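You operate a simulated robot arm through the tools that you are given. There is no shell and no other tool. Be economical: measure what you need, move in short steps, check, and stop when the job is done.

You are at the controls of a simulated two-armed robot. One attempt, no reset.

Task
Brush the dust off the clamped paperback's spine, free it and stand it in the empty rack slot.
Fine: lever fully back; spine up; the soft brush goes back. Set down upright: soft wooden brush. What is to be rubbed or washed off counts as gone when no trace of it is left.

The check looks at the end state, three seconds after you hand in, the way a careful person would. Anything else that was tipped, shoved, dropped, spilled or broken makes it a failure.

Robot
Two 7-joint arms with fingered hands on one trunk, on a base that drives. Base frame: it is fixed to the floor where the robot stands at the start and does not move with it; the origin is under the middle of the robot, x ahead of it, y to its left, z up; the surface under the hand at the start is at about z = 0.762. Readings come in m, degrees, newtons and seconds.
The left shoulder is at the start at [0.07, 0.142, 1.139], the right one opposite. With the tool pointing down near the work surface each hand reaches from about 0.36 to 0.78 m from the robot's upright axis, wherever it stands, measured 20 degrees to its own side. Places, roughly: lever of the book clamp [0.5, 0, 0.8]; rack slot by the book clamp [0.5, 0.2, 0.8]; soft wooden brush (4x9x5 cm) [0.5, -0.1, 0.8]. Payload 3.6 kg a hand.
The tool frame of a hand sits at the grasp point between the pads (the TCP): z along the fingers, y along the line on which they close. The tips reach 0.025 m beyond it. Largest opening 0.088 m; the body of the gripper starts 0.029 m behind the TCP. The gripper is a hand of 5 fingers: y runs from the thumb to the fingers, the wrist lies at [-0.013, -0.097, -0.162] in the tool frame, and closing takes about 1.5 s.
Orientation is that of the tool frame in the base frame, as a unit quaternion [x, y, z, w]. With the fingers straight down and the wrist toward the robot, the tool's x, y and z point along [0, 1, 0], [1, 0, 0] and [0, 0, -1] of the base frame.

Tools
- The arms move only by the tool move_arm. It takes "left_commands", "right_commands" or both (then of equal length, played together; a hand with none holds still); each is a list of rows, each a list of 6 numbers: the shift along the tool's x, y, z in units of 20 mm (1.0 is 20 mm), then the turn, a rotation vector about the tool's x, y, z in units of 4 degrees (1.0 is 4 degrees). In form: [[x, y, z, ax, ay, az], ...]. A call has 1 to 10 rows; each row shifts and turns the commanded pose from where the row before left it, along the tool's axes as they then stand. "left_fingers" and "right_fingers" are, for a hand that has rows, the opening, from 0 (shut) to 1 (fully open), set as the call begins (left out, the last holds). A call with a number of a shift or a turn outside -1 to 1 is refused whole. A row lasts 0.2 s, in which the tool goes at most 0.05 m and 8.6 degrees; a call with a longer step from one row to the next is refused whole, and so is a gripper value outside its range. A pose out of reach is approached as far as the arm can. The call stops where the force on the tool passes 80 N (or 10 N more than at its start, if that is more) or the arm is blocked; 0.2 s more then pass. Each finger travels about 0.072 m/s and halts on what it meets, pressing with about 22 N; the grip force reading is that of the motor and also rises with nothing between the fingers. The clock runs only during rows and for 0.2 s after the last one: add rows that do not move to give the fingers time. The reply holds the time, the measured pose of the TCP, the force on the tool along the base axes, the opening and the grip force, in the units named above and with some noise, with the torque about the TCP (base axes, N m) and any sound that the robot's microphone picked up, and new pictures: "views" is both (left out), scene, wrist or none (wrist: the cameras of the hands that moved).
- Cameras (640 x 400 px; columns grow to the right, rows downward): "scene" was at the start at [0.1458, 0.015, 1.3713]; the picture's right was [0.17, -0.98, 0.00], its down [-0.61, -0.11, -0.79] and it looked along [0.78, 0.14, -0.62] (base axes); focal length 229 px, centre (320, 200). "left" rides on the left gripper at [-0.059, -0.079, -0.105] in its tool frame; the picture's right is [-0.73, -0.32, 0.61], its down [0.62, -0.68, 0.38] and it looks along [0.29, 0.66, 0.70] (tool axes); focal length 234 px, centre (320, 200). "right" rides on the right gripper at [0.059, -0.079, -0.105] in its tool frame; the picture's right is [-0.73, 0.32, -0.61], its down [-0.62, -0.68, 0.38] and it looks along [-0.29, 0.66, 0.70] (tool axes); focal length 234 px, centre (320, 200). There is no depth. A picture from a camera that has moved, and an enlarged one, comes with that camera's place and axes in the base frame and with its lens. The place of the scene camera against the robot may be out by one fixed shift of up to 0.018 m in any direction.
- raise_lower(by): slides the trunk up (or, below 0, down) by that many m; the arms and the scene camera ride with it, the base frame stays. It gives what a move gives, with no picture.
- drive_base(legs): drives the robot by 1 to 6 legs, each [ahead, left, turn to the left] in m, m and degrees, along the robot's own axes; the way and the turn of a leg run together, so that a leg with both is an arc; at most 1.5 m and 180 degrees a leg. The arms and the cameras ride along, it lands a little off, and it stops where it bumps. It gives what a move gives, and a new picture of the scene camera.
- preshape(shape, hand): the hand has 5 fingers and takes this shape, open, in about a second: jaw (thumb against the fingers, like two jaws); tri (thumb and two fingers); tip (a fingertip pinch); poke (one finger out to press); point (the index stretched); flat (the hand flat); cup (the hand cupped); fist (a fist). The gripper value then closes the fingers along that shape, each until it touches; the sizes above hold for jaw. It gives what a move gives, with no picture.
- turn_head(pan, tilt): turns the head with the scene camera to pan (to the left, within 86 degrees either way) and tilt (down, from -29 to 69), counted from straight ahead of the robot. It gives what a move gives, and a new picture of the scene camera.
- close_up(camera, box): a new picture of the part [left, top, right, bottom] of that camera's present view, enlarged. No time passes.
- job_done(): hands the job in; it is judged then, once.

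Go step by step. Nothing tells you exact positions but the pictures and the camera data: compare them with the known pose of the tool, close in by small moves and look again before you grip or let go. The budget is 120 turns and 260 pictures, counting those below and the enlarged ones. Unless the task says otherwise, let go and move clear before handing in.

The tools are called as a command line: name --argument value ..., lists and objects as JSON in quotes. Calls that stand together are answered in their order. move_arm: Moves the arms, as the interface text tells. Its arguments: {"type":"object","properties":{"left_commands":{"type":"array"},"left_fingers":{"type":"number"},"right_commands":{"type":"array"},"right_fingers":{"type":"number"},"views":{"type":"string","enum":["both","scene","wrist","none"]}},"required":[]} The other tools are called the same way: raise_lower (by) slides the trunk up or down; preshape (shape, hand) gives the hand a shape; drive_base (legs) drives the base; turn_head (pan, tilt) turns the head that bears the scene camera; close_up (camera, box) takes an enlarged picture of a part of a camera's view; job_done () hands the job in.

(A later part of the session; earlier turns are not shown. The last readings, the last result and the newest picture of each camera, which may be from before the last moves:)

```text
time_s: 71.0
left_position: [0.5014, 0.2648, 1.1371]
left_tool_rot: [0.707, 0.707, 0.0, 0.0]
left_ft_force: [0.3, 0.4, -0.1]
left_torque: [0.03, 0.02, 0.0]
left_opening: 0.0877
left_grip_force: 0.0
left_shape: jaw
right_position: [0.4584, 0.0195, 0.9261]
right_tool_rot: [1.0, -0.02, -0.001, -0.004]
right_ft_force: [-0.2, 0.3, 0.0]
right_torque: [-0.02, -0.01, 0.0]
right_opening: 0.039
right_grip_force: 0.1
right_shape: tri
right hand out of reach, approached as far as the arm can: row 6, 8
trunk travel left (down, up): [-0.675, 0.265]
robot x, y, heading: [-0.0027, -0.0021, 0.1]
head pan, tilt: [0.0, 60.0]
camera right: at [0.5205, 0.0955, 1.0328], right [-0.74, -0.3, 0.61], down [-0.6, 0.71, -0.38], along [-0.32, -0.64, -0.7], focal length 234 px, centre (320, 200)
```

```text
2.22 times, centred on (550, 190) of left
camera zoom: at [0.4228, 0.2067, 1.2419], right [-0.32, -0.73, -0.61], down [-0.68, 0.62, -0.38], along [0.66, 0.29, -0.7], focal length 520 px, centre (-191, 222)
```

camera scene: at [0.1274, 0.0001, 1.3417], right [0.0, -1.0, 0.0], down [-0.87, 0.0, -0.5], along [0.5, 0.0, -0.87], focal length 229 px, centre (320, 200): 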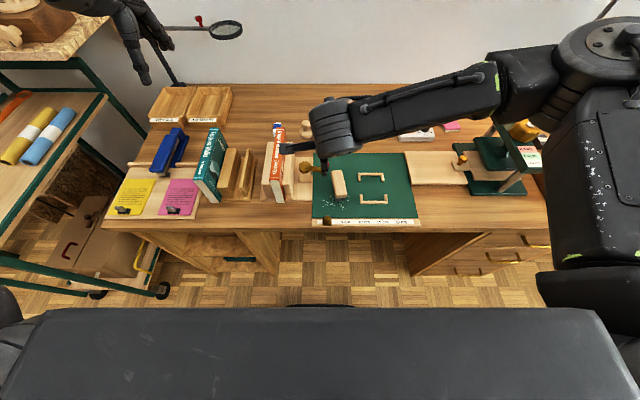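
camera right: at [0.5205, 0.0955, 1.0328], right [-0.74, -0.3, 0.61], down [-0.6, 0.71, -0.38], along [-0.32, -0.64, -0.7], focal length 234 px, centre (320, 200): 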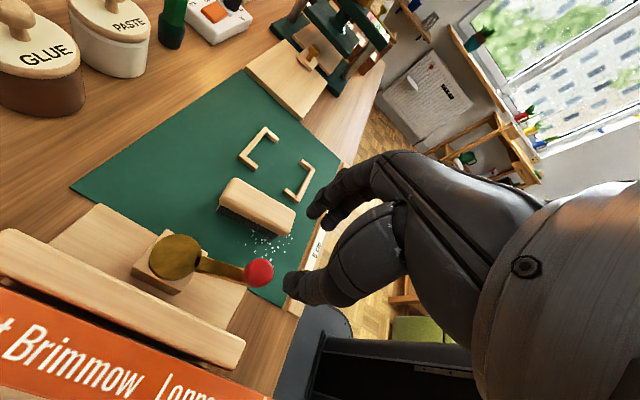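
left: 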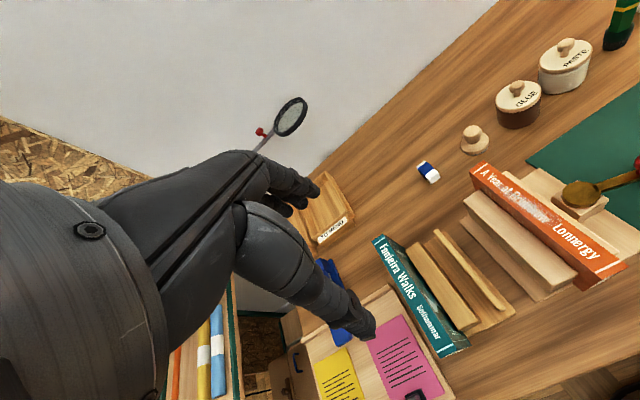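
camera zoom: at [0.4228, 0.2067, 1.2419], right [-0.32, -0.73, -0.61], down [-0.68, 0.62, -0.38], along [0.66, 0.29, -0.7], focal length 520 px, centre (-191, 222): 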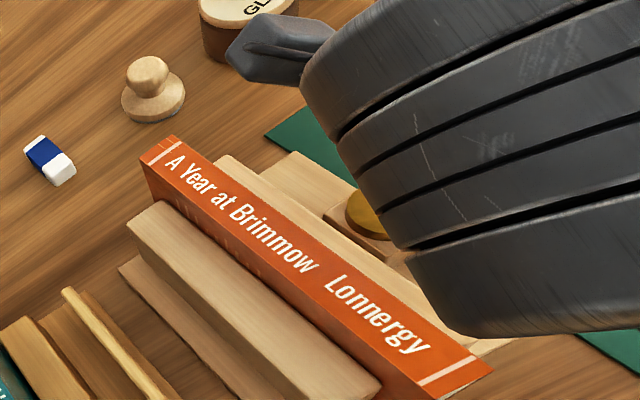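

move_arm --right_commands '[[0, 0.5, 0, 0, 0, -1], [0, 0.5, 0, 0, 0, -1], [0, 0.5, 0, 0, 0, -1], [0, 0.5, 0, 0, 0, -1], [0, 0, 0, 0, 0, -1], [0, 0, 0, 0, 0, -1], [0, 0, 0, 0, 0, -1], [0, 0, 0, 0, 0, -1], [0, 0, 0, 0, 0, -1], [0, 0, 0, 0, 0, -1]]' --right_fingers 0 --views "none"

move_arm --right_commands '[[0, 0, 0, 0, 0, -1], [0, 0, 0, 0, 0, -1], [0, 0, 0, 0, 0, -1], [0, 0, 0, 0, 0, -1], [0, 0, 0, 0, 0, -1], [0, 0, 0, 0, 0, -1], [0, 0, 0, 0, 0, -1], [0, 0, 0, 0, 0, -1], [0, 0, 0, 0, 0, -1], [0, 0, 0, 0, 0, -1]]'

close_up --camera "right" --box '[120, 110, 440, 340]'

```text
time_s: 73.2
left_position: [0.5021, 0.2662, 1.1372]
left_tool_rot: [0.707, 0.707, 0.0, 0.0]
left_ft_force: [-0.4, 0.4, 0.1]
left_torque: [0.02, -0.02, 0.01]
left_opening: 0.0881
left_grip_force: 0.1
left_shape: jaw
right_position: [0.4629, -0.0189, 0.9287]
right_tool_rot: [0.946, 0.325, 0.0, 0.0]
right_ft_force: [-0.5, -0.3, -0.5]
right_torque: [0.01, 0.01, 0.01]
right_opening: 0.0
right_grip_force: 21.9
right_shape: tri
trunk travel left (down, up): [-0.675, 0.265]
robot x, y, heading: [-0.0005, 0.0008, -0.0]
head pan, tilt: [0.0, 60.0]
```

```text
time_s: 75.4
left_position: [0.5013, 0.2645, 1.138]
left_tool_rot: [0.707, 0.707, 0.0, 0.001]
left_ft_force: [-0.3, -0.4, 0.2]
left_torque: [0.03, 0.02, 0.03]
left_opening: 0.0875
left_grip_force: 0.0
left_shape: jaw
right_position: [0.4621, -0.0183, 0.9284]
right_tool_rot: [0.777, 0.629, -0.001, 0.0]
right_ft_force: [0.1, -0.2, 0.4]
right_torque: [0.03, 0.03, -0.02]
right_opening: 0.0
right_grip_force: 22.2
right_shape: tri
trunk travel left (down, up): [-0.675, 0.265]
robot x, y, heading: [-0.0003, -0.0012, 0.1]
head pan, tilt: [0.0, 60.0]
camera scene: at [0.1276, -0.0005, 1.3417], right [0.0, -1.0, 0.0], down [-0.87, 0.0, -0.5], along [0.5, 0.0, -0.87], focal length 229 px, centre (320, 200)
camera right: at [0.396, 0.0556, 1.0336], right [0.17, -0.78, 0.61], down [-0.8, -0.47, -0.38], along [0.58, -0.42, -0.7], focal length 234 px, centre (320, 200)
```

scene: 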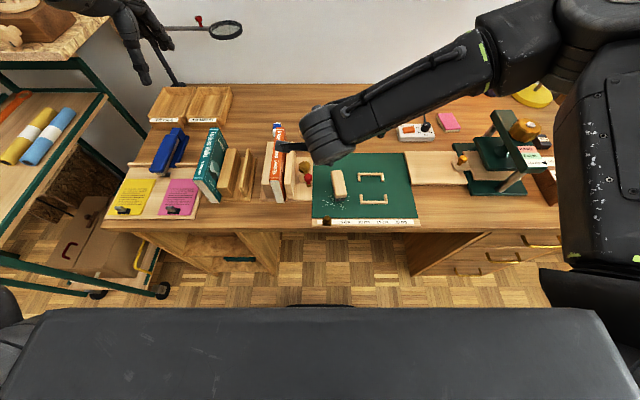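
right: 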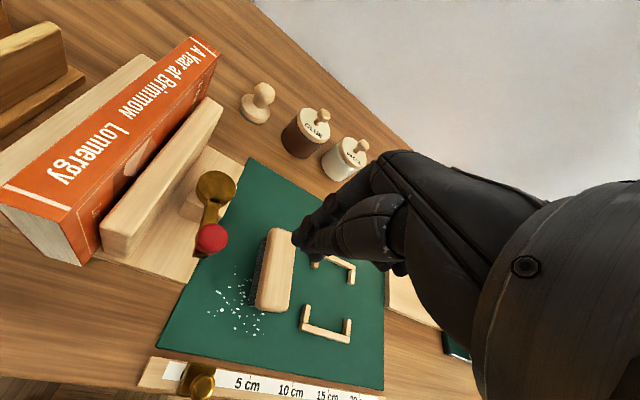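

```text
1.74 times, centred on (280, 225) of right
camera zoom: at [0.396, 0.0556, 1.0336], right [0.17, -0.78, 0.61], down [-0.8, -0.47, -0.38], along [0.58, -0.42, -0.7], focal length 407 px, centre (390, 156)
```

zoom: 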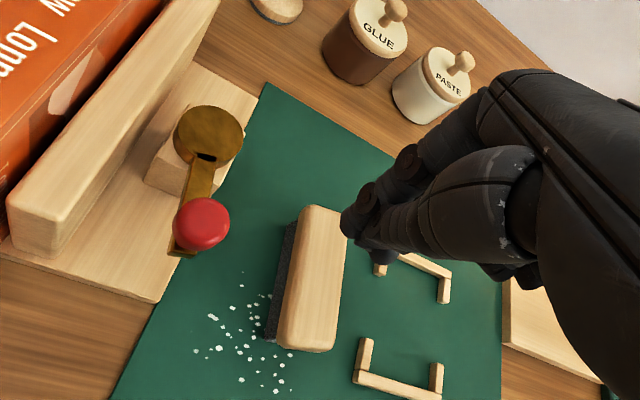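

move_arm --right_commands '[[0.7, 0, 0, 0, 0, 0], [0, 0, 1, 0, 0, 0], [0, 0, 1, 0, 0, 0], [0, 0, 1, 0, 0, 0], [0, 0, 0.9, 0, 0, 0], [0, 0, 0, 0, 0, 0]]' --views "none"

close_up --camera "right" --box '[120, 110, 440, 340]'

close_up --camera "scene" --box '[275, 130, 371, 202]'

```text
time_s: 76.8
left_position: [0.5006, 0.2655, 1.1364]
left_tool_rot: [0.708, 0.707, 0.0, 0.0]
left_ft_force: [0.6, -0.2, 0.0]
left_torque: [0.0, -0.02, 0.01]
left_opening: 0.0876
left_grip_force: 0.0
left_shape: jaw
right_position: [0.4638, -0.0032, 0.8529]
right_tool_rot: [0.778, 0.629, 0.0, 0.0]
right_ft_force: [-0.1, -0.1, -0.8]
right_torque: [0.02, 0.02, -0.01]
right_opening: 0.0
right_grip_force: 22.3
right_shape: tri
trunk travel left (down, up): [-0.675, 0.265]
robot x, y, heading: [-0.0015, -0.0007, 0.2]
head pan, tilt: [0.0, 60.0]
```

```text
1.74 times, centred on (280, 225) of right
camera zoom: at [0.3981, 0.0698, 0.957], right [0.16, -0.78, 0.61], down [-0.8, -0.47, -0.38], along [0.58, -0.42, -0.7], focal length 407 px, centre (390, 156)
```

zoom: 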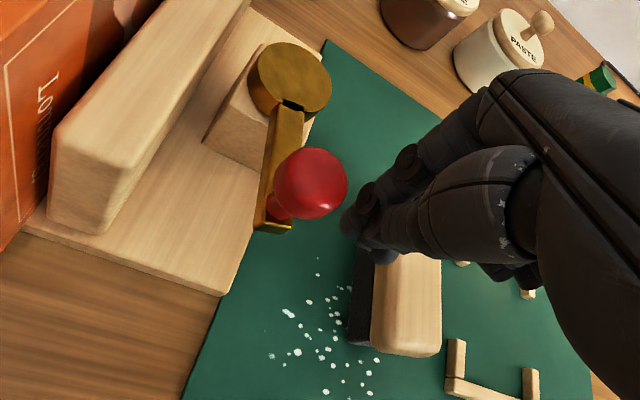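

```text
5.56 times, centred on (323, 166) of scene
camera zoom: at [0.1273, 0.0001, 1.3417], right [0.0, -1.0, 0.0], down [-0.87, 0.0, -0.5], along [0.5, 0.0, -0.87], focal length 1274 px, centre (303, 389)
```

zoom: 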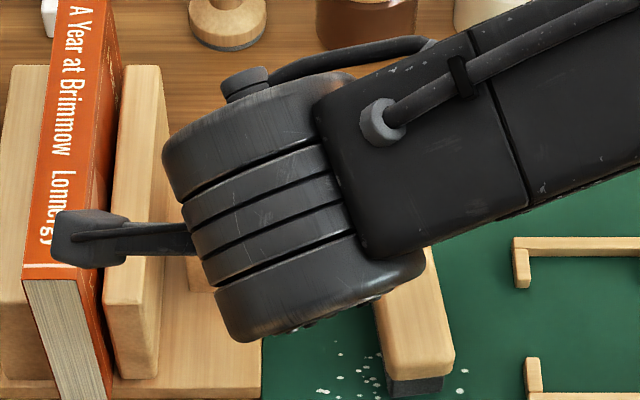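

move_arm --right_commands '[[0.4, 0, 0, 0, 0, 0], [0.4, 0, 0, 0, 0, 0], [0.4, 0, 0, 0, 0, 0], [0, 0, 0, 0, 0, 0]]' --views "none"

move_arm --right_commands '[[0.3, 0, 0, 0, 0, 0], [0.3, 0, 0, 0, 0, 0], [0, 0, 0, 0, 0, 0]]' --views "none"

close_up --camera "right" --box '[120, 110, 440, 340]'

```text
time_s: 77.8
left_position: [0.5023, 0.2653, 1.1381]
left_tool_rot: [0.707, 0.708, -0.001, 0.0]
left_ft_force: [0.6, 0.4, 0.6]
left_torque: [-0.01, 0.0, 0.0]
left_opening: 0.0879
left_grip_force: 0.2
left_shape: jaw
right_position: [0.4691, 0.0183, 0.8514]
right_tool_rot: [0.777, 0.629, 0.001, 0.0]
right_ft_force: [1.9, -1.2, 1.8]
right_torque: [0.03, -0.1, 0.01]
right_opening: 0.0001
right_grip_force: 22.3
right_shape: tri
trunk travel left (down, up): [-0.675, 0.265]
robot x, y, heading: [-0.0033, 0.0028, -0.4]
head pan, tilt: [0.0, 60.0]
```

```text
time_s: 78.6
left_position: [0.5015, 0.262, 1.1389]
left_tool_rot: [0.708, 0.706, 0.001, -0.001]
left_ft_force: [1.0, 0.3, 0.1]
left_torque: [0.0, 0.02, 0.0]
left_opening: 0.0877
left_grip_force: 0.0
left_shape: jaw
right_position: [0.4733, 0.0268, 0.8515]
right_tool_rot: [0.778, 0.628, 0.001, 0.0]
right_ft_force: [8.4, -22.9, 1.5]
right_torque: [0.07, -0.31, 0.06]
right_opening: 0.0
right_grip_force: 22.1
right_shape: tri
trunk travel left (down, up): [-0.675, 0.265]
robot x, y, heading: [0.0024, -0.0003, -0.2]
head pan, tilt: [0.0, 60.0]
```

```text
1.74 times, centred on (280, 225) of right
camera zoom: at [0.4075, 0.1017, 0.9562], right [0.16, -0.78, 0.61], down [-0.8, -0.46, -0.38], along [0.58, -0.42, -0.7], focal length 407 px, centre (390, 156)
```

zoom: 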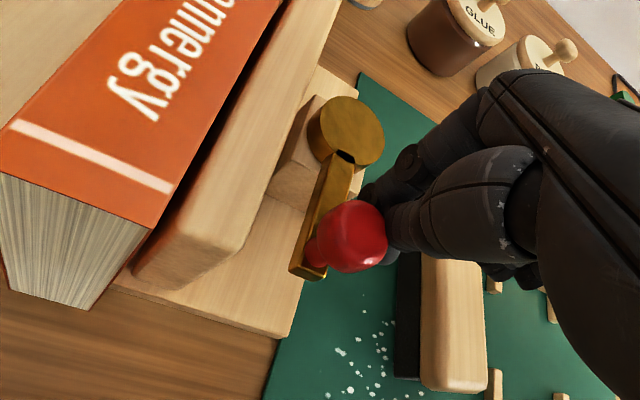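

move_arm --right_commands '[[0.2, 0, 0, 0, 0, 0], [0, 0, 0, 0, 0, 0]]' --views "none"

close_up --camera "right" --box '[120, 110, 440, 340]'

```text
time_s: 79.2
left_position: [0.504, 0.263, 1.1365]
left_tool_rot: [0.707, 0.707, 0.0, -0.002]
left_ft_force: [1.2, -0.3, 0.3]
left_torque: [0.01, 0.02, 0.03]
left_opening: 0.0877
left_grip_force: 0.0
left_shape: jaw
right_position: [0.4763, 0.0351, 0.851]
right_tool_rot: [0.777, 0.629, 0.001, -0.001]
right_ft_force: [20.6, -11.2, 4.5]
right_torque: [0.27, 0.07, 0.06]
right_opening: 0.0
right_grip_force: 21.6
right_shape: tri
trunk travel left (down, up): [-0.675, 0.265]
robot x, y, heading: [-0.0001, 0.0002, -0.3]
head pan, tilt: [0.0, 60.0]
```

```text
1.74 times, centred on (280, 225) of right
camera zoom: at [0.4105, 0.1081, 0.9571], right [0.16, -0.78, 0.6], down [-0.8, -0.47, -0.39], along [0.58, -0.42, -0.7], focal length 407 px, centre (390, 156)
```

zoom: 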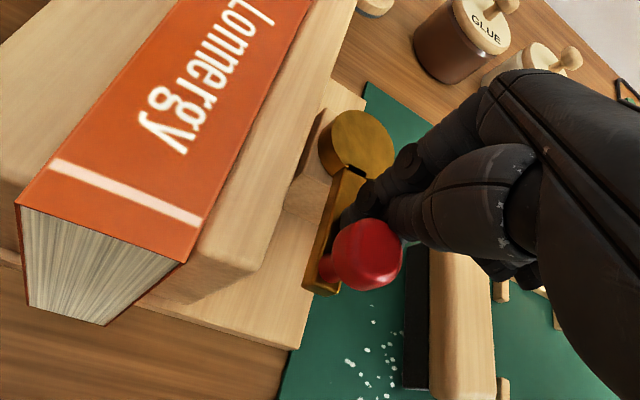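

move_arm --right_commands '[[-0.6, 0, 0, 0, 0, 0], [-0.6, 0, 0, 0, 0, 0], [0, -0.8, 0, 0, 0, 0], [0.4, 0, 0, 0, 0, 0], [0.3, 0, 0, 0, 0, 0], [0.2, 0, 0, 0, 0, 0], [0, 0, 0, 0, 0, 0]]' --views "none"

move_arm --right_commands '[[0.2, 0, 0, 0, 0, 0], [0, 0, 0, 0, 0, 0]]' --views "none"

close_up --camera "right" --box '[120, 110, 440, 340]'

```text
time_s: 80.8
left_position: [0.5015, 0.257, 1.1405]
left_tool_rot: [0.708, 0.706, 0.003, -0.002]
left_ft_force: [-0.1, 0.2, 0.1]
left_torque: [-0.03, 0.0, -0.01]
left_opening: 0.0876
left_grip_force: 0.1
left_shape: jaw
right_position: [0.4541, 0.0234, 0.8511]
right_tool_rot: [0.779, 0.627, 0.0, -0.001]
right_ft_force: [-15.5, -66.0, 1.0]
right_torque: [-1.54, 0.28, -0.5]
right_opening: 0.0
right_grip_force: 22.3
right_shape: tri
trunk travel left (down, up): [-0.675, 0.265]
robot x, y, heading: [0.0015, -0.0032, -0.1]
head pan, tilt: [0.0, 60.0]
```

```text
time_s: 81.4
left_position: [0.5005, 0.2526, 1.1426]
left_tool_rot: [0.708, 0.706, 0.004, -0.003]
left_ft_force: [0.7, 0.5, -0.3]
left_torque: [0.02, 0.02, -0.01]
left_opening: 0.0877
left_grip_force: 0.0
left_shape: jaw
right_position: [0.4568, 0.0248, 0.8501]
right_tool_rot: [0.779, 0.627, 0.001, 0.001]
right_ft_force: [-10.9, -80.7, -5.9]
right_torque: [-1.52, 0.17, -0.56]
right_opening: 0.0
right_grip_force: 22.0
right_shape: tri
trunk travel left (down, up): [-0.675, 0.265]
robot x, y, heading: [0.0014, -0.0005, -0.2]
head pan, tilt: [0.0, 60.0]
```

```text
1.74 times, centred on (280, 225) of right
camera zoom: at [0.3909, 0.0985, 0.9559], right [0.16, -0.78, 0.61], down [-0.8, -0.46, -0.39], along [0.58, -0.42, -0.7], focal length 407 px, centre (390, 156)
```

zoom: 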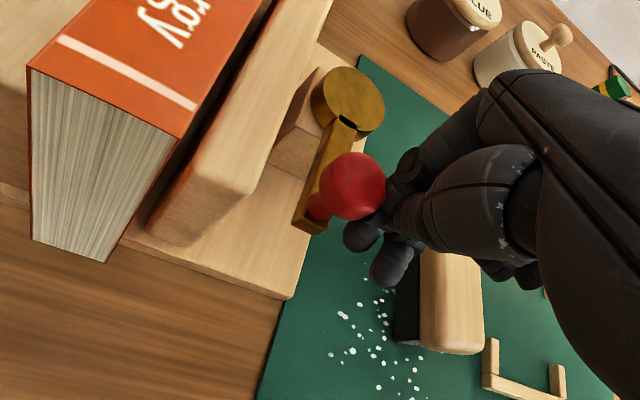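

The lever is firmly at its open stop and the jaw has released. I'll back the right hand off and clear.

move_arm --right_commands '[[-0.5, 0, 0, 0, 0, 0], [-0.5, 0, 0, 0, 0, 0], [0, 0, -1, 0, 0, 0], [0, 0, -1, 0, 0, 0], [0, 0, -1, 0, 0, 0], [0, 0, -1, 0, 0, 0], [-1, 0, -1, 0, 0, 0], [-1, 0, -1, 0, 0, 0], [-1, 0, -1, 0, 0, 0], [-1, 0, -1, 0, 0, 0]]' --views "none"

move_arm --right_commands '[[-1, 0, 0, 0, 0, 0], [-1, 0, 0, 0, 0, 0], [-1, 0, 0, 0, 0, 0], [-1, 0, 0, 0, 0, 0], [-1, 0, 0, 0, 0, 0], [-1, 0, 0, 0, 0, 0], [-1, 0, 0, 0, 0, 0], [-1, 0, 0, 0, 0, 0]]' --views "scene"

close_up --camera "scene" --box '[220, 120, 360, 210]'

close_up --camera "left" --box '[360, 100, 640, 320]'

```text
time_s: 83.6
left_position: [0.5011, 0.2647, 1.1383]
left_tool_rot: [0.707, 0.707, 0.0, 0.0]
left_ft_force: [-0.1, 0.1, -0.2]
left_torque: [0.04, -0.05, 0.01]
left_opening: 0.0877
left_grip_force: 0.1
left_shape: jaw
right_position: [0.4348, -0.0618, 1.0123]
right_tool_rot: [0.778, 0.629, 0.0, 0.0]
right_ft_force: [0.1, -0.3, 0.1]
right_torque: [0.05, 0.01, -0.01]
right_opening: 0.0001
right_grip_force: 21.7
right_shape: tri
trunk travel left (down, up): [-0.675, 0.265]
robot x, y, heading: [0.0009, -0.0005, 0.2]
head pan, tilt: [0.0, 60.0]
```

```text
time_s: 85.4
left_position: [0.502, 0.2655, 1.1378]
left_tool_rot: [0.708, 0.706, -0.001, 0.0]
left_ft_force: [-0.3, -0.7, 0.4]
left_torque: [0.01, 0.01, -0.03]
left_opening: 0.0878
left_grip_force: 0.0
left_shape: jaw
right_position: [0.407, -0.2191, 1.0135]
right_tool_rot: [0.777, 0.629, -0.001, -0.001]
right_ft_force: [0.1, -0.4, -0.1]
right_torque: [0.02, -0.02, 0.01]
right_opening: 0.0002
right_grip_force: 21.7
right_shape: tri
right hand out of reach, approached as far as the arm can: row 8
trunk travel left (down, up): [-0.675, 0.265]
robot x, y, heading: [0.0009, 0.0029, 0.1]
head pan, tilt: [0.0, 60.0]
camera scene: at [0.1269, -0.001, 1.3418], right [0.0, -1.0, 0.0], down [-0.87, 0.0, -0.5], along [0.5, 0.0, -0.87], focal length 229 px, centre (320, 200)
```

scene: 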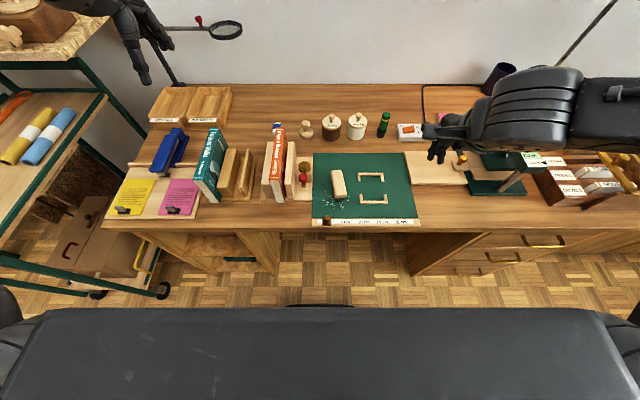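

```text
4.44 times, centred on (290, 165) of scene
camera zoom: at [0.1269, -0.001, 1.3418], right [0.0, -1.0, 0.0], down [-0.87, 0.0, -0.5], along [0.5, 0.0, -0.87], focal length 1020 px, centre (453, 356)
```

zoom: 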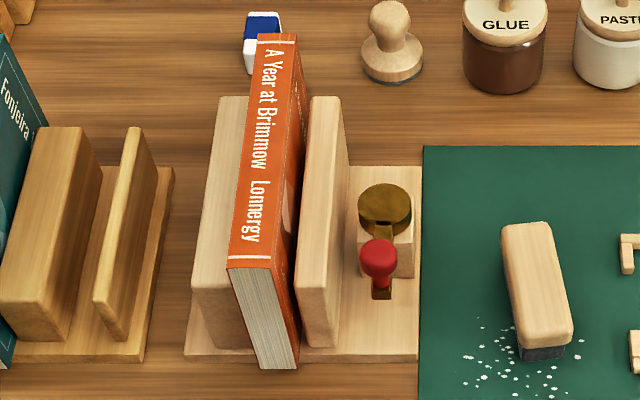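

```text
1.82 times, centred on (500, 210) of left
camera zoom: at [0.4227, 0.2059, 1.2421], right [-0.32, -0.73, -0.61], down [-0.68, 0.62, -0.38], along [0.66, 0.29, -0.7], focal length 426 px, centre (-7, 182)
```

zoom: 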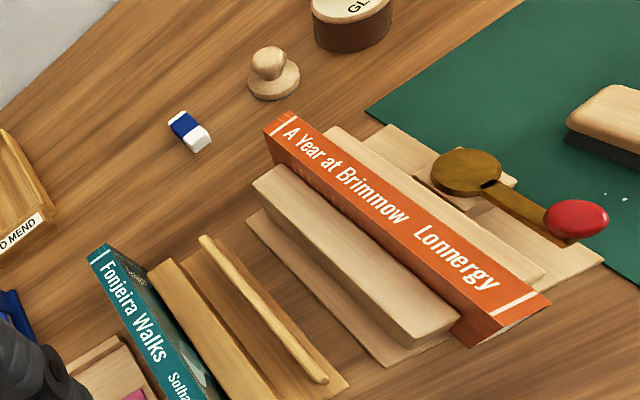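

move_arm --left_commands '[[0, 0, 0, 0, 0, 1], [0, 0, 0, 0, 0, 1], [0, 0, 0, 0, 0, 1], [0, 0, 0, 0, 0, 1], [0, 0, 0, 0, 0, 1], [0, 0, 0, 0, 0, 1], [0, 0, 0, 0, 0, 1], [0, 0, 0, 0, 0, 1], [0, 0, 0, 0, 0, 1], [0, 0, 0, 0, 0, 1]]' --views "none"

move_arm --left_commands '[[0, 0, 0, 0, 0, 1], [0, 0, 0, 0, 0, 1], [0, 0, 0, 0, 0, 1], [0, 0, 0, 0, 0, 1], [0, 0, 0, 0, 0, 1], [0, 0, 0, 0, 0, 1], [0, 0, 0, 0, 0, 1], [0, 0, 0, 0, 0, 1], [0, 0, 0, 0, 0, 1], [0, 0, 0, 0, 0, 1]]' --views "none"

move_arm --left_commands '[[0, 0, 0, 0, 0, 1], [0, 0, 0, 0, 0, 1], [0, 0, 0, 0, 0, 0.5]]'

close_up --camera "scene" --box '[190, 120, 310, 210]'

```text
time_s: 87.6
left_position: [0.5024, 0.2659, 1.1379]
left_tool_rot: [0.907, 0.421, 0.0, -0.001]
left_ft_force: [0.4, 0.3, 0.8]
left_torque: [-0.02, 0.0, 0.01]
left_opening: 0.0878
left_grip_force: 0.1
left_shape: jaw
right_position: [0.4063, -0.219, 1.0122]
right_tool_rot: [0.777, 0.629, -0.001, -0.002]
right_ft_force: [0.2, -0.6, 0.2]
right_torque: [0.02, 0.05, -0.01]
right_opening: 0.0
right_grip_force: 22.4
right_shape: tri
trunk travel left (down, up): [-0.675, 0.265]
robot x, y, heading: [-0.002, 0.0022, 0.0]
head pan, tilt: [0.0, 60.0]
```

```text
time_s: 89.8
left_position: [0.5018, 0.2663, 1.1372]
left_tool_rot: [0.996, 0.087, 0.0, 0.0]
left_ft_force: [-0.8, -0.6, 0.5]
left_torque: [0.0, -0.01, 0.03]
left_opening: 0.0877
left_grip_force: 0.1
left_shape: jaw
right_position: [0.4054, -0.2193, 1.0129]
right_tool_rot: [0.778, 0.629, -0.001, 0.0]
right_ft_force: [0.2, -0.9, 0.0]
right_torque: [0.0, 0.02, -0.01]
right_opening: 0.0
right_grip_force: 21.7
right_shape: tri
trunk travel left (down, up): [-0.675, 0.265]
robot x, y, heading: [-0.0004, -0.0024, 0.1]
head pan, tilt: [0.0, 60.0]
```

```text
time_s: 90.6
left_position: [0.5009, 0.266, 1.1377]
left_tool_rot: [1.0, 0.0, 0.0, -0.001]
left_ft_force: [-0.5, -0.4, 0.1]
left_torque: [0.0, -0.06, -0.01]
left_opening: 0.0874
left_grip_force: 0.1
left_shape: jaw
right_position: [0.4057, -0.2182, 1.0126]
right_tool_rot: [0.778, 0.628, 0.0, 0.0]
right_ft_force: [-0.1, -1.7, -0.3]
right_torque: [0.01, 0.01, 0.0]
right_opening: 0.0001
right_grip_force: 21.7
right_shape: tri
trunk travel left (down, up): [-0.675, 0.265]
robot x, y, heading: [-0.0016, -0.0047, 0.1]
head pan, tilt: [0.0, 60.0]
camera scene: at [0.1274, -0.0001, 1.3417], right [0.0, -1.0, 0.0], down [-0.87, 0.0, -0.5], along [0.5, 0.0, -0.87], focal length 229 px, centre (320, 200)
camera left: at [0.4431, 0.3449, 1.2415], right [-0.73, 0.32, -0.61], down [0.62, 0.68, -0.38], along [0.29, -0.66, -0.7], focal length 234 px, centre (320, 200)
```

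scene: 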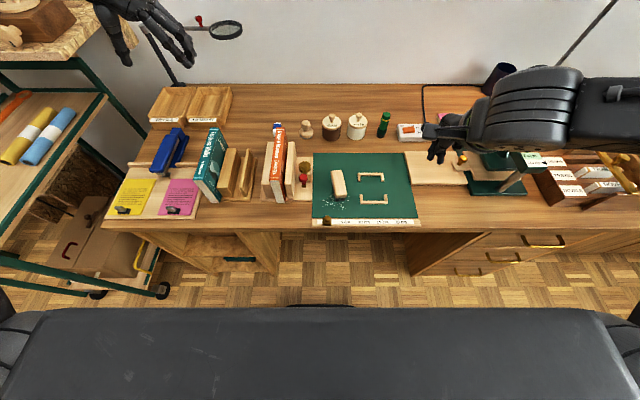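
left: 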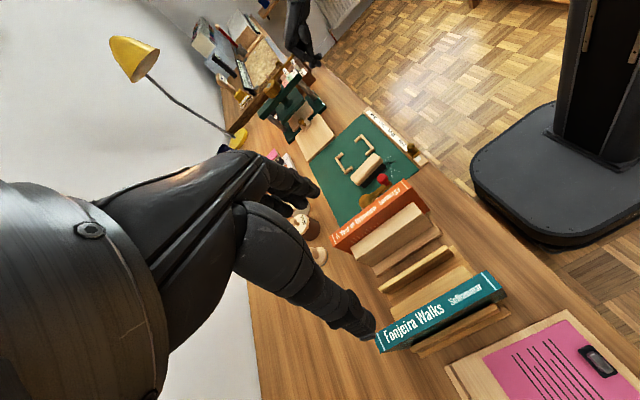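

```text
4.44 times, centred on (250, 165) of scene
camera zoom: at [0.1274, -0.0001, 1.3417], right [0.0, -1.0, 0.0], down [-0.87, 0.0, -0.5], along [0.5, 0.0, -0.87], focal length 1020 px, centre (631, 356)
```

zoom: 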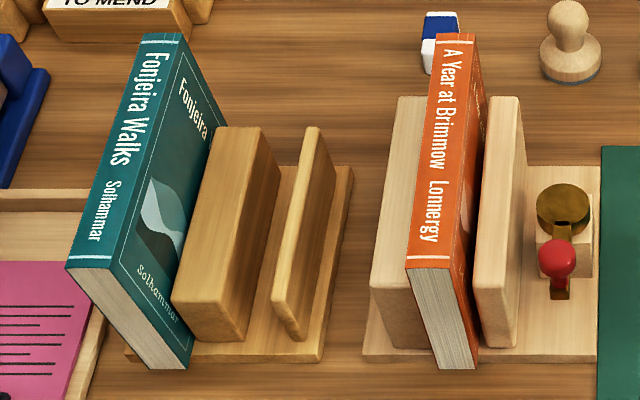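

close_up --camera "left" --box '[320, 160, 520, 360]'

```text
2.00 times, centred on (420, 260) of left
camera zoom: at [0.4431, 0.3449, 1.2415], right [-0.73, 0.32, -0.61], down [0.62, 0.68, -0.38], along [0.29, -0.66, -0.7], focal length 468 px, centre (120, 80)
```

zoom: 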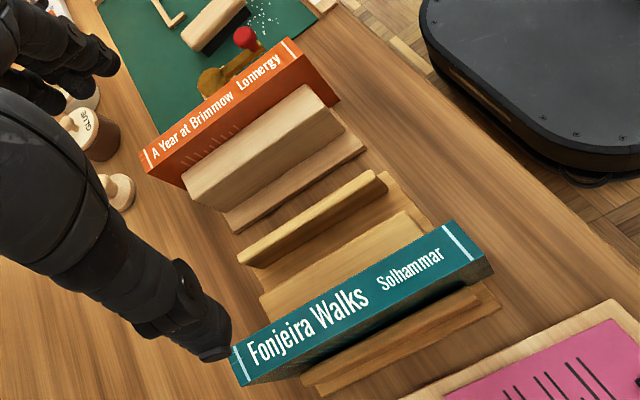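

move_arm --left_commands '[[0.1, 1, 0.8, 0, 0, 0], [0.1, 1, 0.8, 0, 0, 0], [0.1, 1, 0.8, 0, 0, 0], [0.1, 1, 0.8, 0, 0, 0], [0.1, 1, 0.8, 0, 0, 0], [0.1, 1, 0.8, 0, 0, 0], [0.1, 0.8, 0.8, 0, 0, 0], [0, 0, 0, 0, 0, 0]]'

close_up --camera "left" --box '[320, 160, 640, 400]'

```text
time_s: 92.4
left_position: [0.5152, 0.1305, 1.0252]
left_tool_rot: [1.0, 0.0, -0.001, 0.0]
left_ft_force: [-0.1, -1.0, 0.5]
left_torque: [-0.01, 0.0, 0.01]
left_opening: 0.0881
left_grip_force: 0.0
left_shape: jaw
right_position: [0.4065, -0.2179, 1.0126]
right_tool_rot: [0.778, 0.628, 0.0, 0.0]
right_ft_force: [0.1, -0.8, -0.3]
right_torque: [-0.01, 0.04, -0.01]
right_opening: 0.0001
right_grip_force: 21.6
right_shape: tri
trunk travel left (down, up): [-0.675, 0.265]
robot x, y, heading: [0.0007, -0.0002, -0.5]
head pan, tilt: [0.0, 60.0]
camera scene: at [0.1271, 0.0001, 1.3417], right [0.0, -1.0, 0.0], down [-0.87, 0.0, -0.5], along [0.5, 0.0, -0.87], focal length 229 px, centre (320, 200)
camera left: at [0.4571, 0.209, 1.1293], right [-0.73, 0.32, -0.61], down [0.62, 0.68, -0.38], along [0.29, -0.66, -0.7], focal length 234 px, centre (320, 200)
```

scene: 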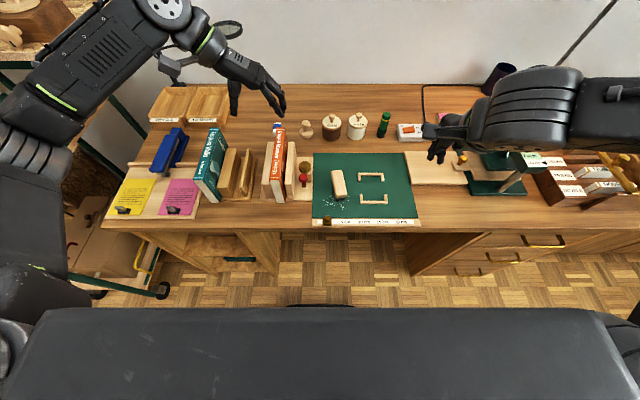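
left: 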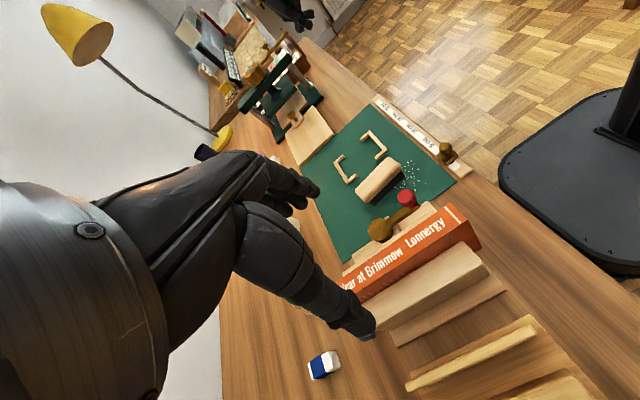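

```text
1.67 times, centred on (480, 280) of left
camera zoom: at [0.4571, 0.209, 1.1293], right [-0.73, 0.32, -0.61], down [0.62, 0.68, -0.38], along [0.29, -0.66, -0.7], focal length 390 px, centre (53, 67)
```

zoom: 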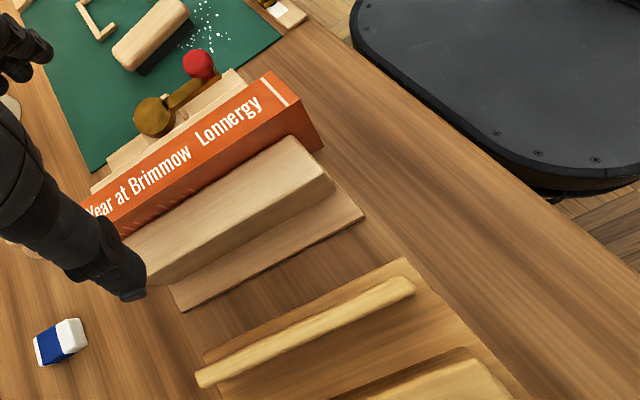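

move_arm --left_commands '[[-0.7, 1, 0, 0, 0, 0], [0, 0, 1, 0, 0, 0], [0, 0, 1, 0, 0, 0], [0, 0, 1, 0, 0, 0], [0, 0, 1, 0, 0, 0], [0, 0, 1, 0, 0, 0], [0, 0, 0.9, 0, 0, 0], [0, 0, 0, 0, 0, 0]]' --left_fingers 0.7 --views "wrist"

close_up --camera "scene" --box '[230, 110, 326, 210]'

close_up --camera "left" --box '[240, 140, 480, 340]'

```text
time_s: 94.2
left_position: [0.5018, 0.1089, 0.9076]
left_tool_rot: [1.0, 0.0, 0.001, 0.001]
left_ft_force: [-0.3, -0.4, 0.7]
left_torque: [-0.01, 0.0, -0.01]
left_opening: 0.0619
left_grip_force: 0.1
left_shape: jaw
right_position: [0.4062, -0.2175, 1.0119]
right_tool_rot: [0.778, 0.629, -0.001, 0.0]
right_ft_force: [-0.5, 0.2, 0.6]
right_torque: [0.0, -0.03, -0.02]
right_opening: 0.0001
right_grip_force: 21.7
right_shape: tri
trunk travel left (down, up): [-0.675, 0.265]
robot x, y, heading: [-0.002, -0.0017, -0.3]
head pan, tilt: [0.0, 60.0]
camera left: at [0.4436, 0.1887, 1.0112], right [-0.73, 0.32, -0.61], down [0.62, 0.68, -0.38], along [0.29, -0.66, -0.7], focal length 234 px, centre (320, 200)
```

left: 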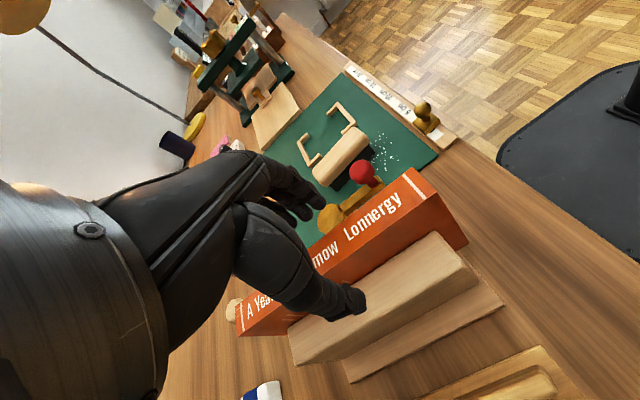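

```text
4.00 times, centred on (278, 160) of scene
camera zoom: at [0.1273, -0.0001, 1.3417], right [0.0, -1.0, 0.0], down [-0.87, 0.0, -0.5], along [0.5, 0.0, -0.87], focal length 918 px, centre (488, 360)
```

zoom: 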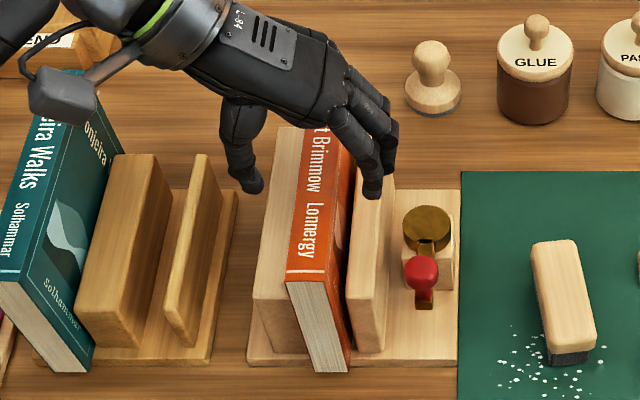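

```text
2.00 times, centred on (360, 240) of left
camera zoom: at [0.4436, 0.1887, 1.0112], right [-0.73, 0.32, -0.61], down [0.62, 0.68, -0.38], along [0.29, -0.66, -0.7], focal length 468 px, centre (240, 120)
```

zoom: 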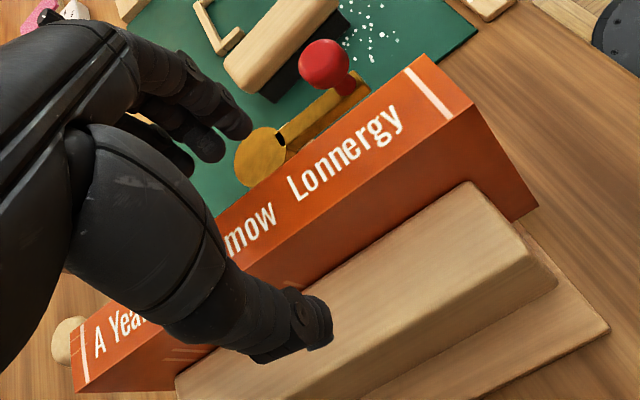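

move_arm --left_commands '[[0, -0.1, 0.5, 0, 0, 0], [0, 0, 0.5, 0, 0, 0], [0, 0, 0.4, 0, 0, 0], [0, 0, 0, 0, 0, 0]]' --views "none"

move_arm --left_commands '[[0, 0, 0, 0, 0, 0], [0, 0, 0, 0, 0, 0], [0, 0, 0, 0, 0, 0], [0, 0, 0, 0, 0, 0], [0, 0, 0, 0, 0, 0], [0, 0, 0, 0, 0, 0]]' --left_fingers 0 --views "wrist"

close_up --camera "scene" --box '[230, 110, 326, 210]'

```text
time_s: 95.2
left_position: [0.5007, 0.1126, 0.8795]
left_tool_rot: [1.0, 0.0, 0.0, 0.0]
left_ft_force: [0.1, 0.4, -0.3]
left_torque: [-0.03, 0.0, 0.03]
left_opening: 0.0619
left_grip_force: 0.1
left_shape: jaw
right_position: [0.4052, -0.2188, 1.0113]
right_tool_rot: [0.778, 0.629, -0.001, -0.001]
right_ft_force: [-0.1, -0.2, 0.2]
right_torque: [-0.04, 0.0, -0.02]
right_opening: 0.0001
right_grip_force: 21.8
right_shape: tri
trunk travel left (down, up): [-0.675, 0.265]
robot x, y, heading: [0.0027, -0.0012, -0.4]
head pan, tilt: [0.0, 60.0]
```

```text
time_s: 96.6
left_position: [0.5011, 0.1112, 0.8791]
left_tool_rot: [1.0, 0.001, 0.0, 0.0]
left_ft_force: [-0.8, -1.4, 0.1]
left_torque: [-0.04, 0.01, -0.1]
left_opening: 0.0192
left_grip_force: 22.0
left_shape: jaw
right_position: [0.407, -0.2181, 1.0128]
right_tool_rot: [0.778, 0.628, -0.001, -0.001]
right_ft_force: [-0.4, -1.3, 0.5]
right_torque: [0.06, 0.01, 0.01]
right_opening: 0.0
right_grip_force: 22.2
right_shape: tri
trunk travel left (down, up): [-0.675, 0.265]
robot x, y, heading: [0.0004, 0.0013, 0.1]
head pan, tilt: [0.0, 60.0]
camera left: at [0.443, 0.1899, 0.9839], right [-0.73, 0.32, -0.61], down [0.62, 0.68, -0.38], along [0.29, -0.66, -0.7], focal length 234 px, centre (320, 200)
```

left: 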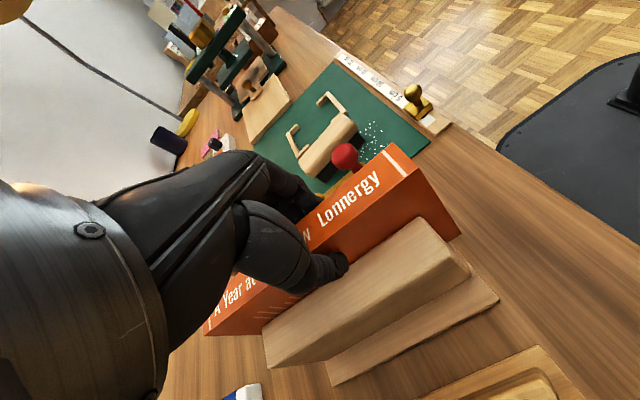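

```text
4.00 times, centred on (278, 160) of scene
camera zoom: at [0.1276, -0.0003, 1.3417], right [0.0, -1.0, 0.0], down [-0.87, 0.0, -0.5], along [0.5, 0.0, -0.87], focal length 918 px, centre (488, 360)
```

zoom: 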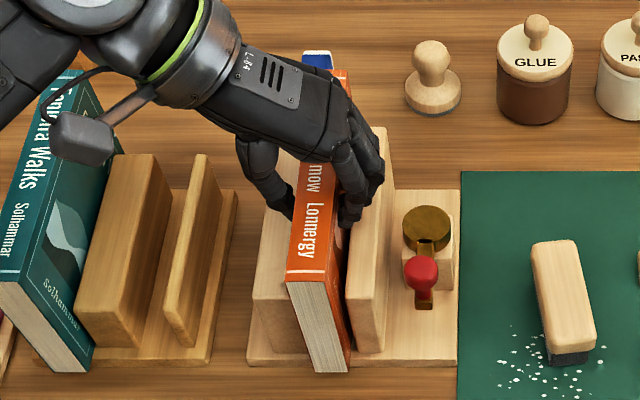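

move_arm --left_commands '[[0, 0, -0.3, 0, 0, 0], [0, 0, -0.7, 0, 0, 0], [0, 0, -1, 0, 0, 0], [0, 0, -1, 0, 0, 0], [0, 0, -1, 0, 0, 0], [0, 0, -1, 0, 0, 0], [0, 0, -0.6, 0, 0, 0], [0, 0, 0, 0, 0, 0]]'

close_up --camera "scene" --box '[215, 100, 335, 210]'

close_up --camera "left" --box '[200, 120, 520, 360]'

```text
time_s: 98.4
left_position: [0.5004, 0.1121, 0.9909]
left_tool_rot: [1.0, 0.0, 0.0, 0.0]
left_ft_force: [0.2, -0.1, -3.0]
left_torque: [-0.01, 0.04, -0.03]
left_opening: 0.0194
left_grip_force: 22.0
left_shape: jaw
right_position: [0.4064, -0.2181, 1.0117]
right_tool_rot: [0.778, 0.629, -0.001, -0.002]
right_ft_force: [0.5, 0.9, 0.1]
right_torque: [0.02, 0.0, 0.01]
right_opening: 0.0
right_grip_force: 22.1
right_shape: tri
trunk travel left (down, up): [-0.675, 0.265]
robot x, y, heading: [-0.0034, -0.0011, -0.0]
head pan, tilt: [0.0, 60.0]
camera scene: at [0.1279, 0.0001, 1.3416], right [0.0, -1.0, 0.0], down [-0.87, 0.0, -0.5], along [0.5, 0.0, -0.87], focal length 229 px, centre (320, 200)
camera left: at [0.4432, 0.191, 1.0954], right [-0.73, 0.32, -0.61], down [0.62, 0.68, -0.38], along [0.29, -0.66, -0.7], focal length 234 px, centre (320, 200)
```

scene: 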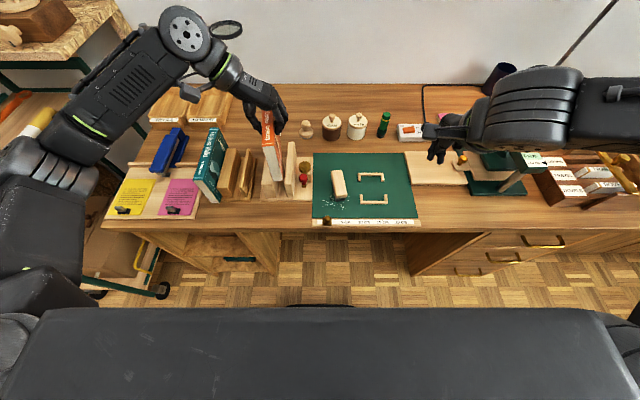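
left: 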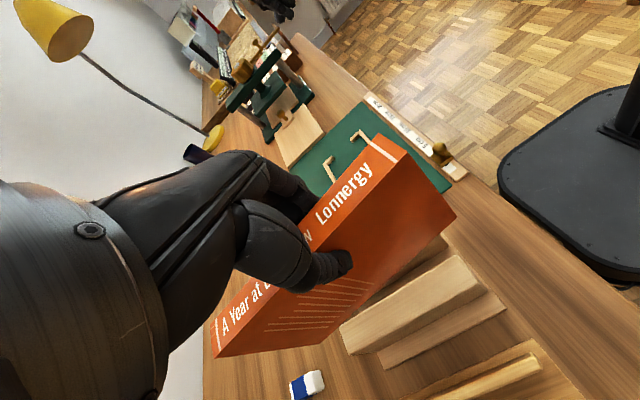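

```text
3.64 times, centred on (275, 155) of scene
camera zoom: at [0.1279, 0.0001, 1.3416], right [0.0, -1.0, 0.0], down [-0.87, 0.0, -0.5], along [0.5, 0.0, -0.87], focal length 834 px, centre (484, 364)
```

zoom: 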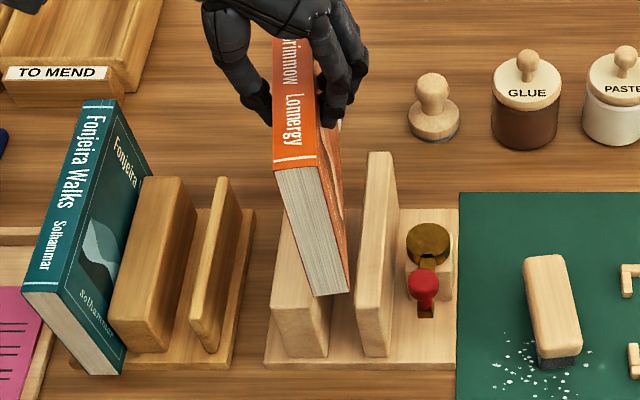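

```text
1.67 times, centred on (360, 240) of left
camera zoom: at [0.4432, 0.191, 1.0954], right [-0.73, 0.32, -0.61], down [0.62, 0.68, -0.38], along [0.29, -0.66, -0.7], focal length 390 px, centre (253, 133)
```

zoom: 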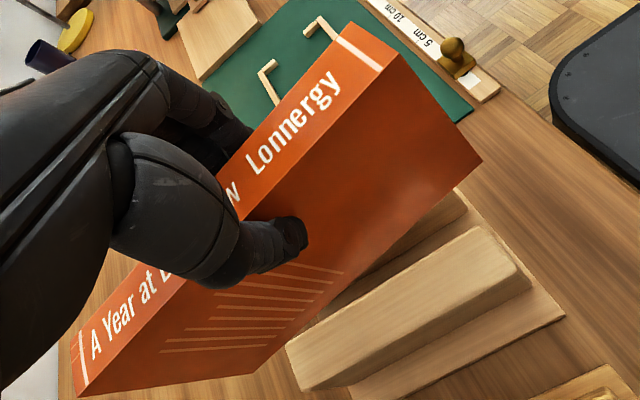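

move_arm --left_commands '[[0, -0.8, 0, 0, 0, 0], [0, -0.8, 0, 0, 0, 0], [0, -0.8, 0, 0, 0, 0], [0, -0.8, 0, 0, 0, 0], [0, -0.8, 0, 0, 0, 0], [0, -0.8, 0, 0, 0, 0], [0, -0.8, 0, 0, 0, 0], [0, -0.3, 0, 0, 0, 0], [0, 0, 0, 0, 0, 0]]'

close_up --camera "scene" --box '[195, 110, 291, 206]'

close_up --camera "left" --box '[240, 160, 560, 400]'

```text
time_s: 100.4
left_position: [0.5019, 0.2313, 0.9902]
left_tool_rot: [1.0, 0.0, 0.0, -0.001]
left_ft_force: [0.8, 0.6, -2.7]
left_torque: [0.0, 0.05, -0.02]
left_opening: 0.0196
left_grip_force: 21.9
left_shape: jaw
right_position: [0.4067, -0.2183, 1.0136]
right_tool_rot: [0.778, 0.629, -0.002, -0.002]
right_ft_force: [-0.4, -0.1, 0.7]
right_torque: [-0.01, 0.02, 0.02]
right_opening: 0.0002
right_grip_force: 22.3
right_shape: tri
trunk travel left (down, up): [-0.675, 0.265]
robot x, y, heading: [-0.0021, -0.0008, -0.1]
head pan, tilt: [0.0, 60.0]
camera scene: at [0.1279, 0.0001, 1.3417], right [0.0, -1.0, 0.0], down [-0.87, 0.0, -0.5], along [0.5, 0.0, -0.87], focal length 229 px, centre (320, 200)
camera left: at [0.4441, 0.3091, 1.0954], right [-0.73, 0.32, -0.61], down [0.62, 0.68, -0.38], along [0.29, -0.66, -0.7], focal length 234 px, centre (320, 200)
```

scene: 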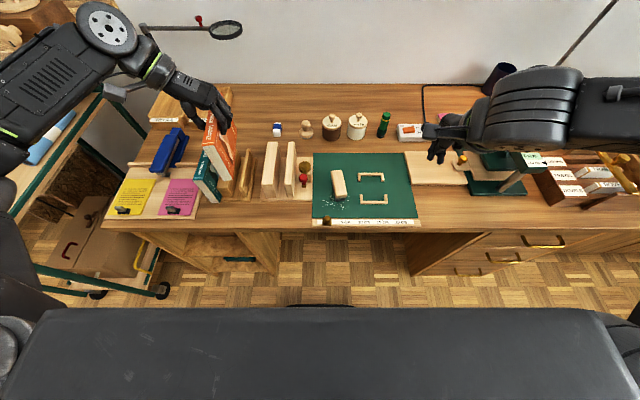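
left: 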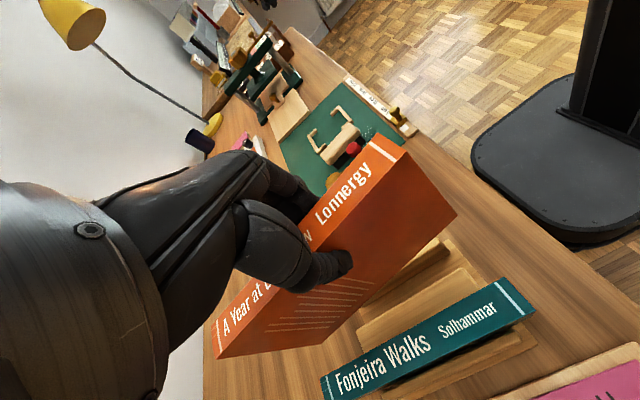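

```text
4.17 times, centred on (243, 158) of scene
camera zoom: at [0.1279, 0.0001, 1.3417], right [0.0, -1.0, 0.0], down [-0.87, 0.0, -0.5], along [0.5, 0.0, -0.87], focal length 956 px, centre (641, 375)
```

zoom: 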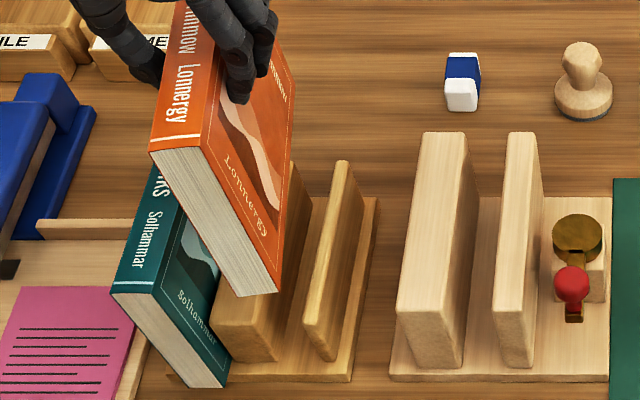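

```text
1.67 times, centred on (400, 280) of left
camera zoom: at [0.4441, 0.3091, 1.0954], right [-0.73, 0.32, -0.61], down [0.62, 0.68, -0.38], along [0.29, -0.66, -0.7], focal length 390 px, centre (187, 67)
```

zoom: 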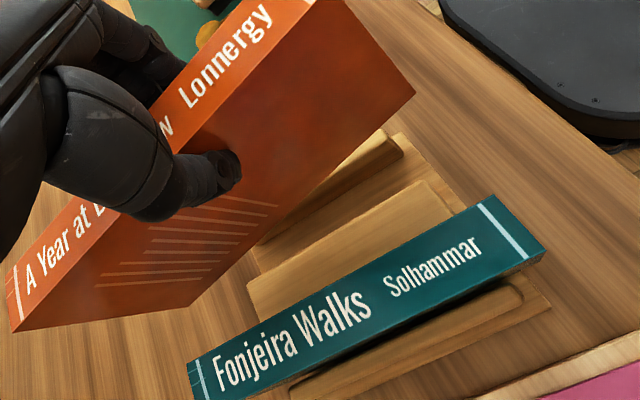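

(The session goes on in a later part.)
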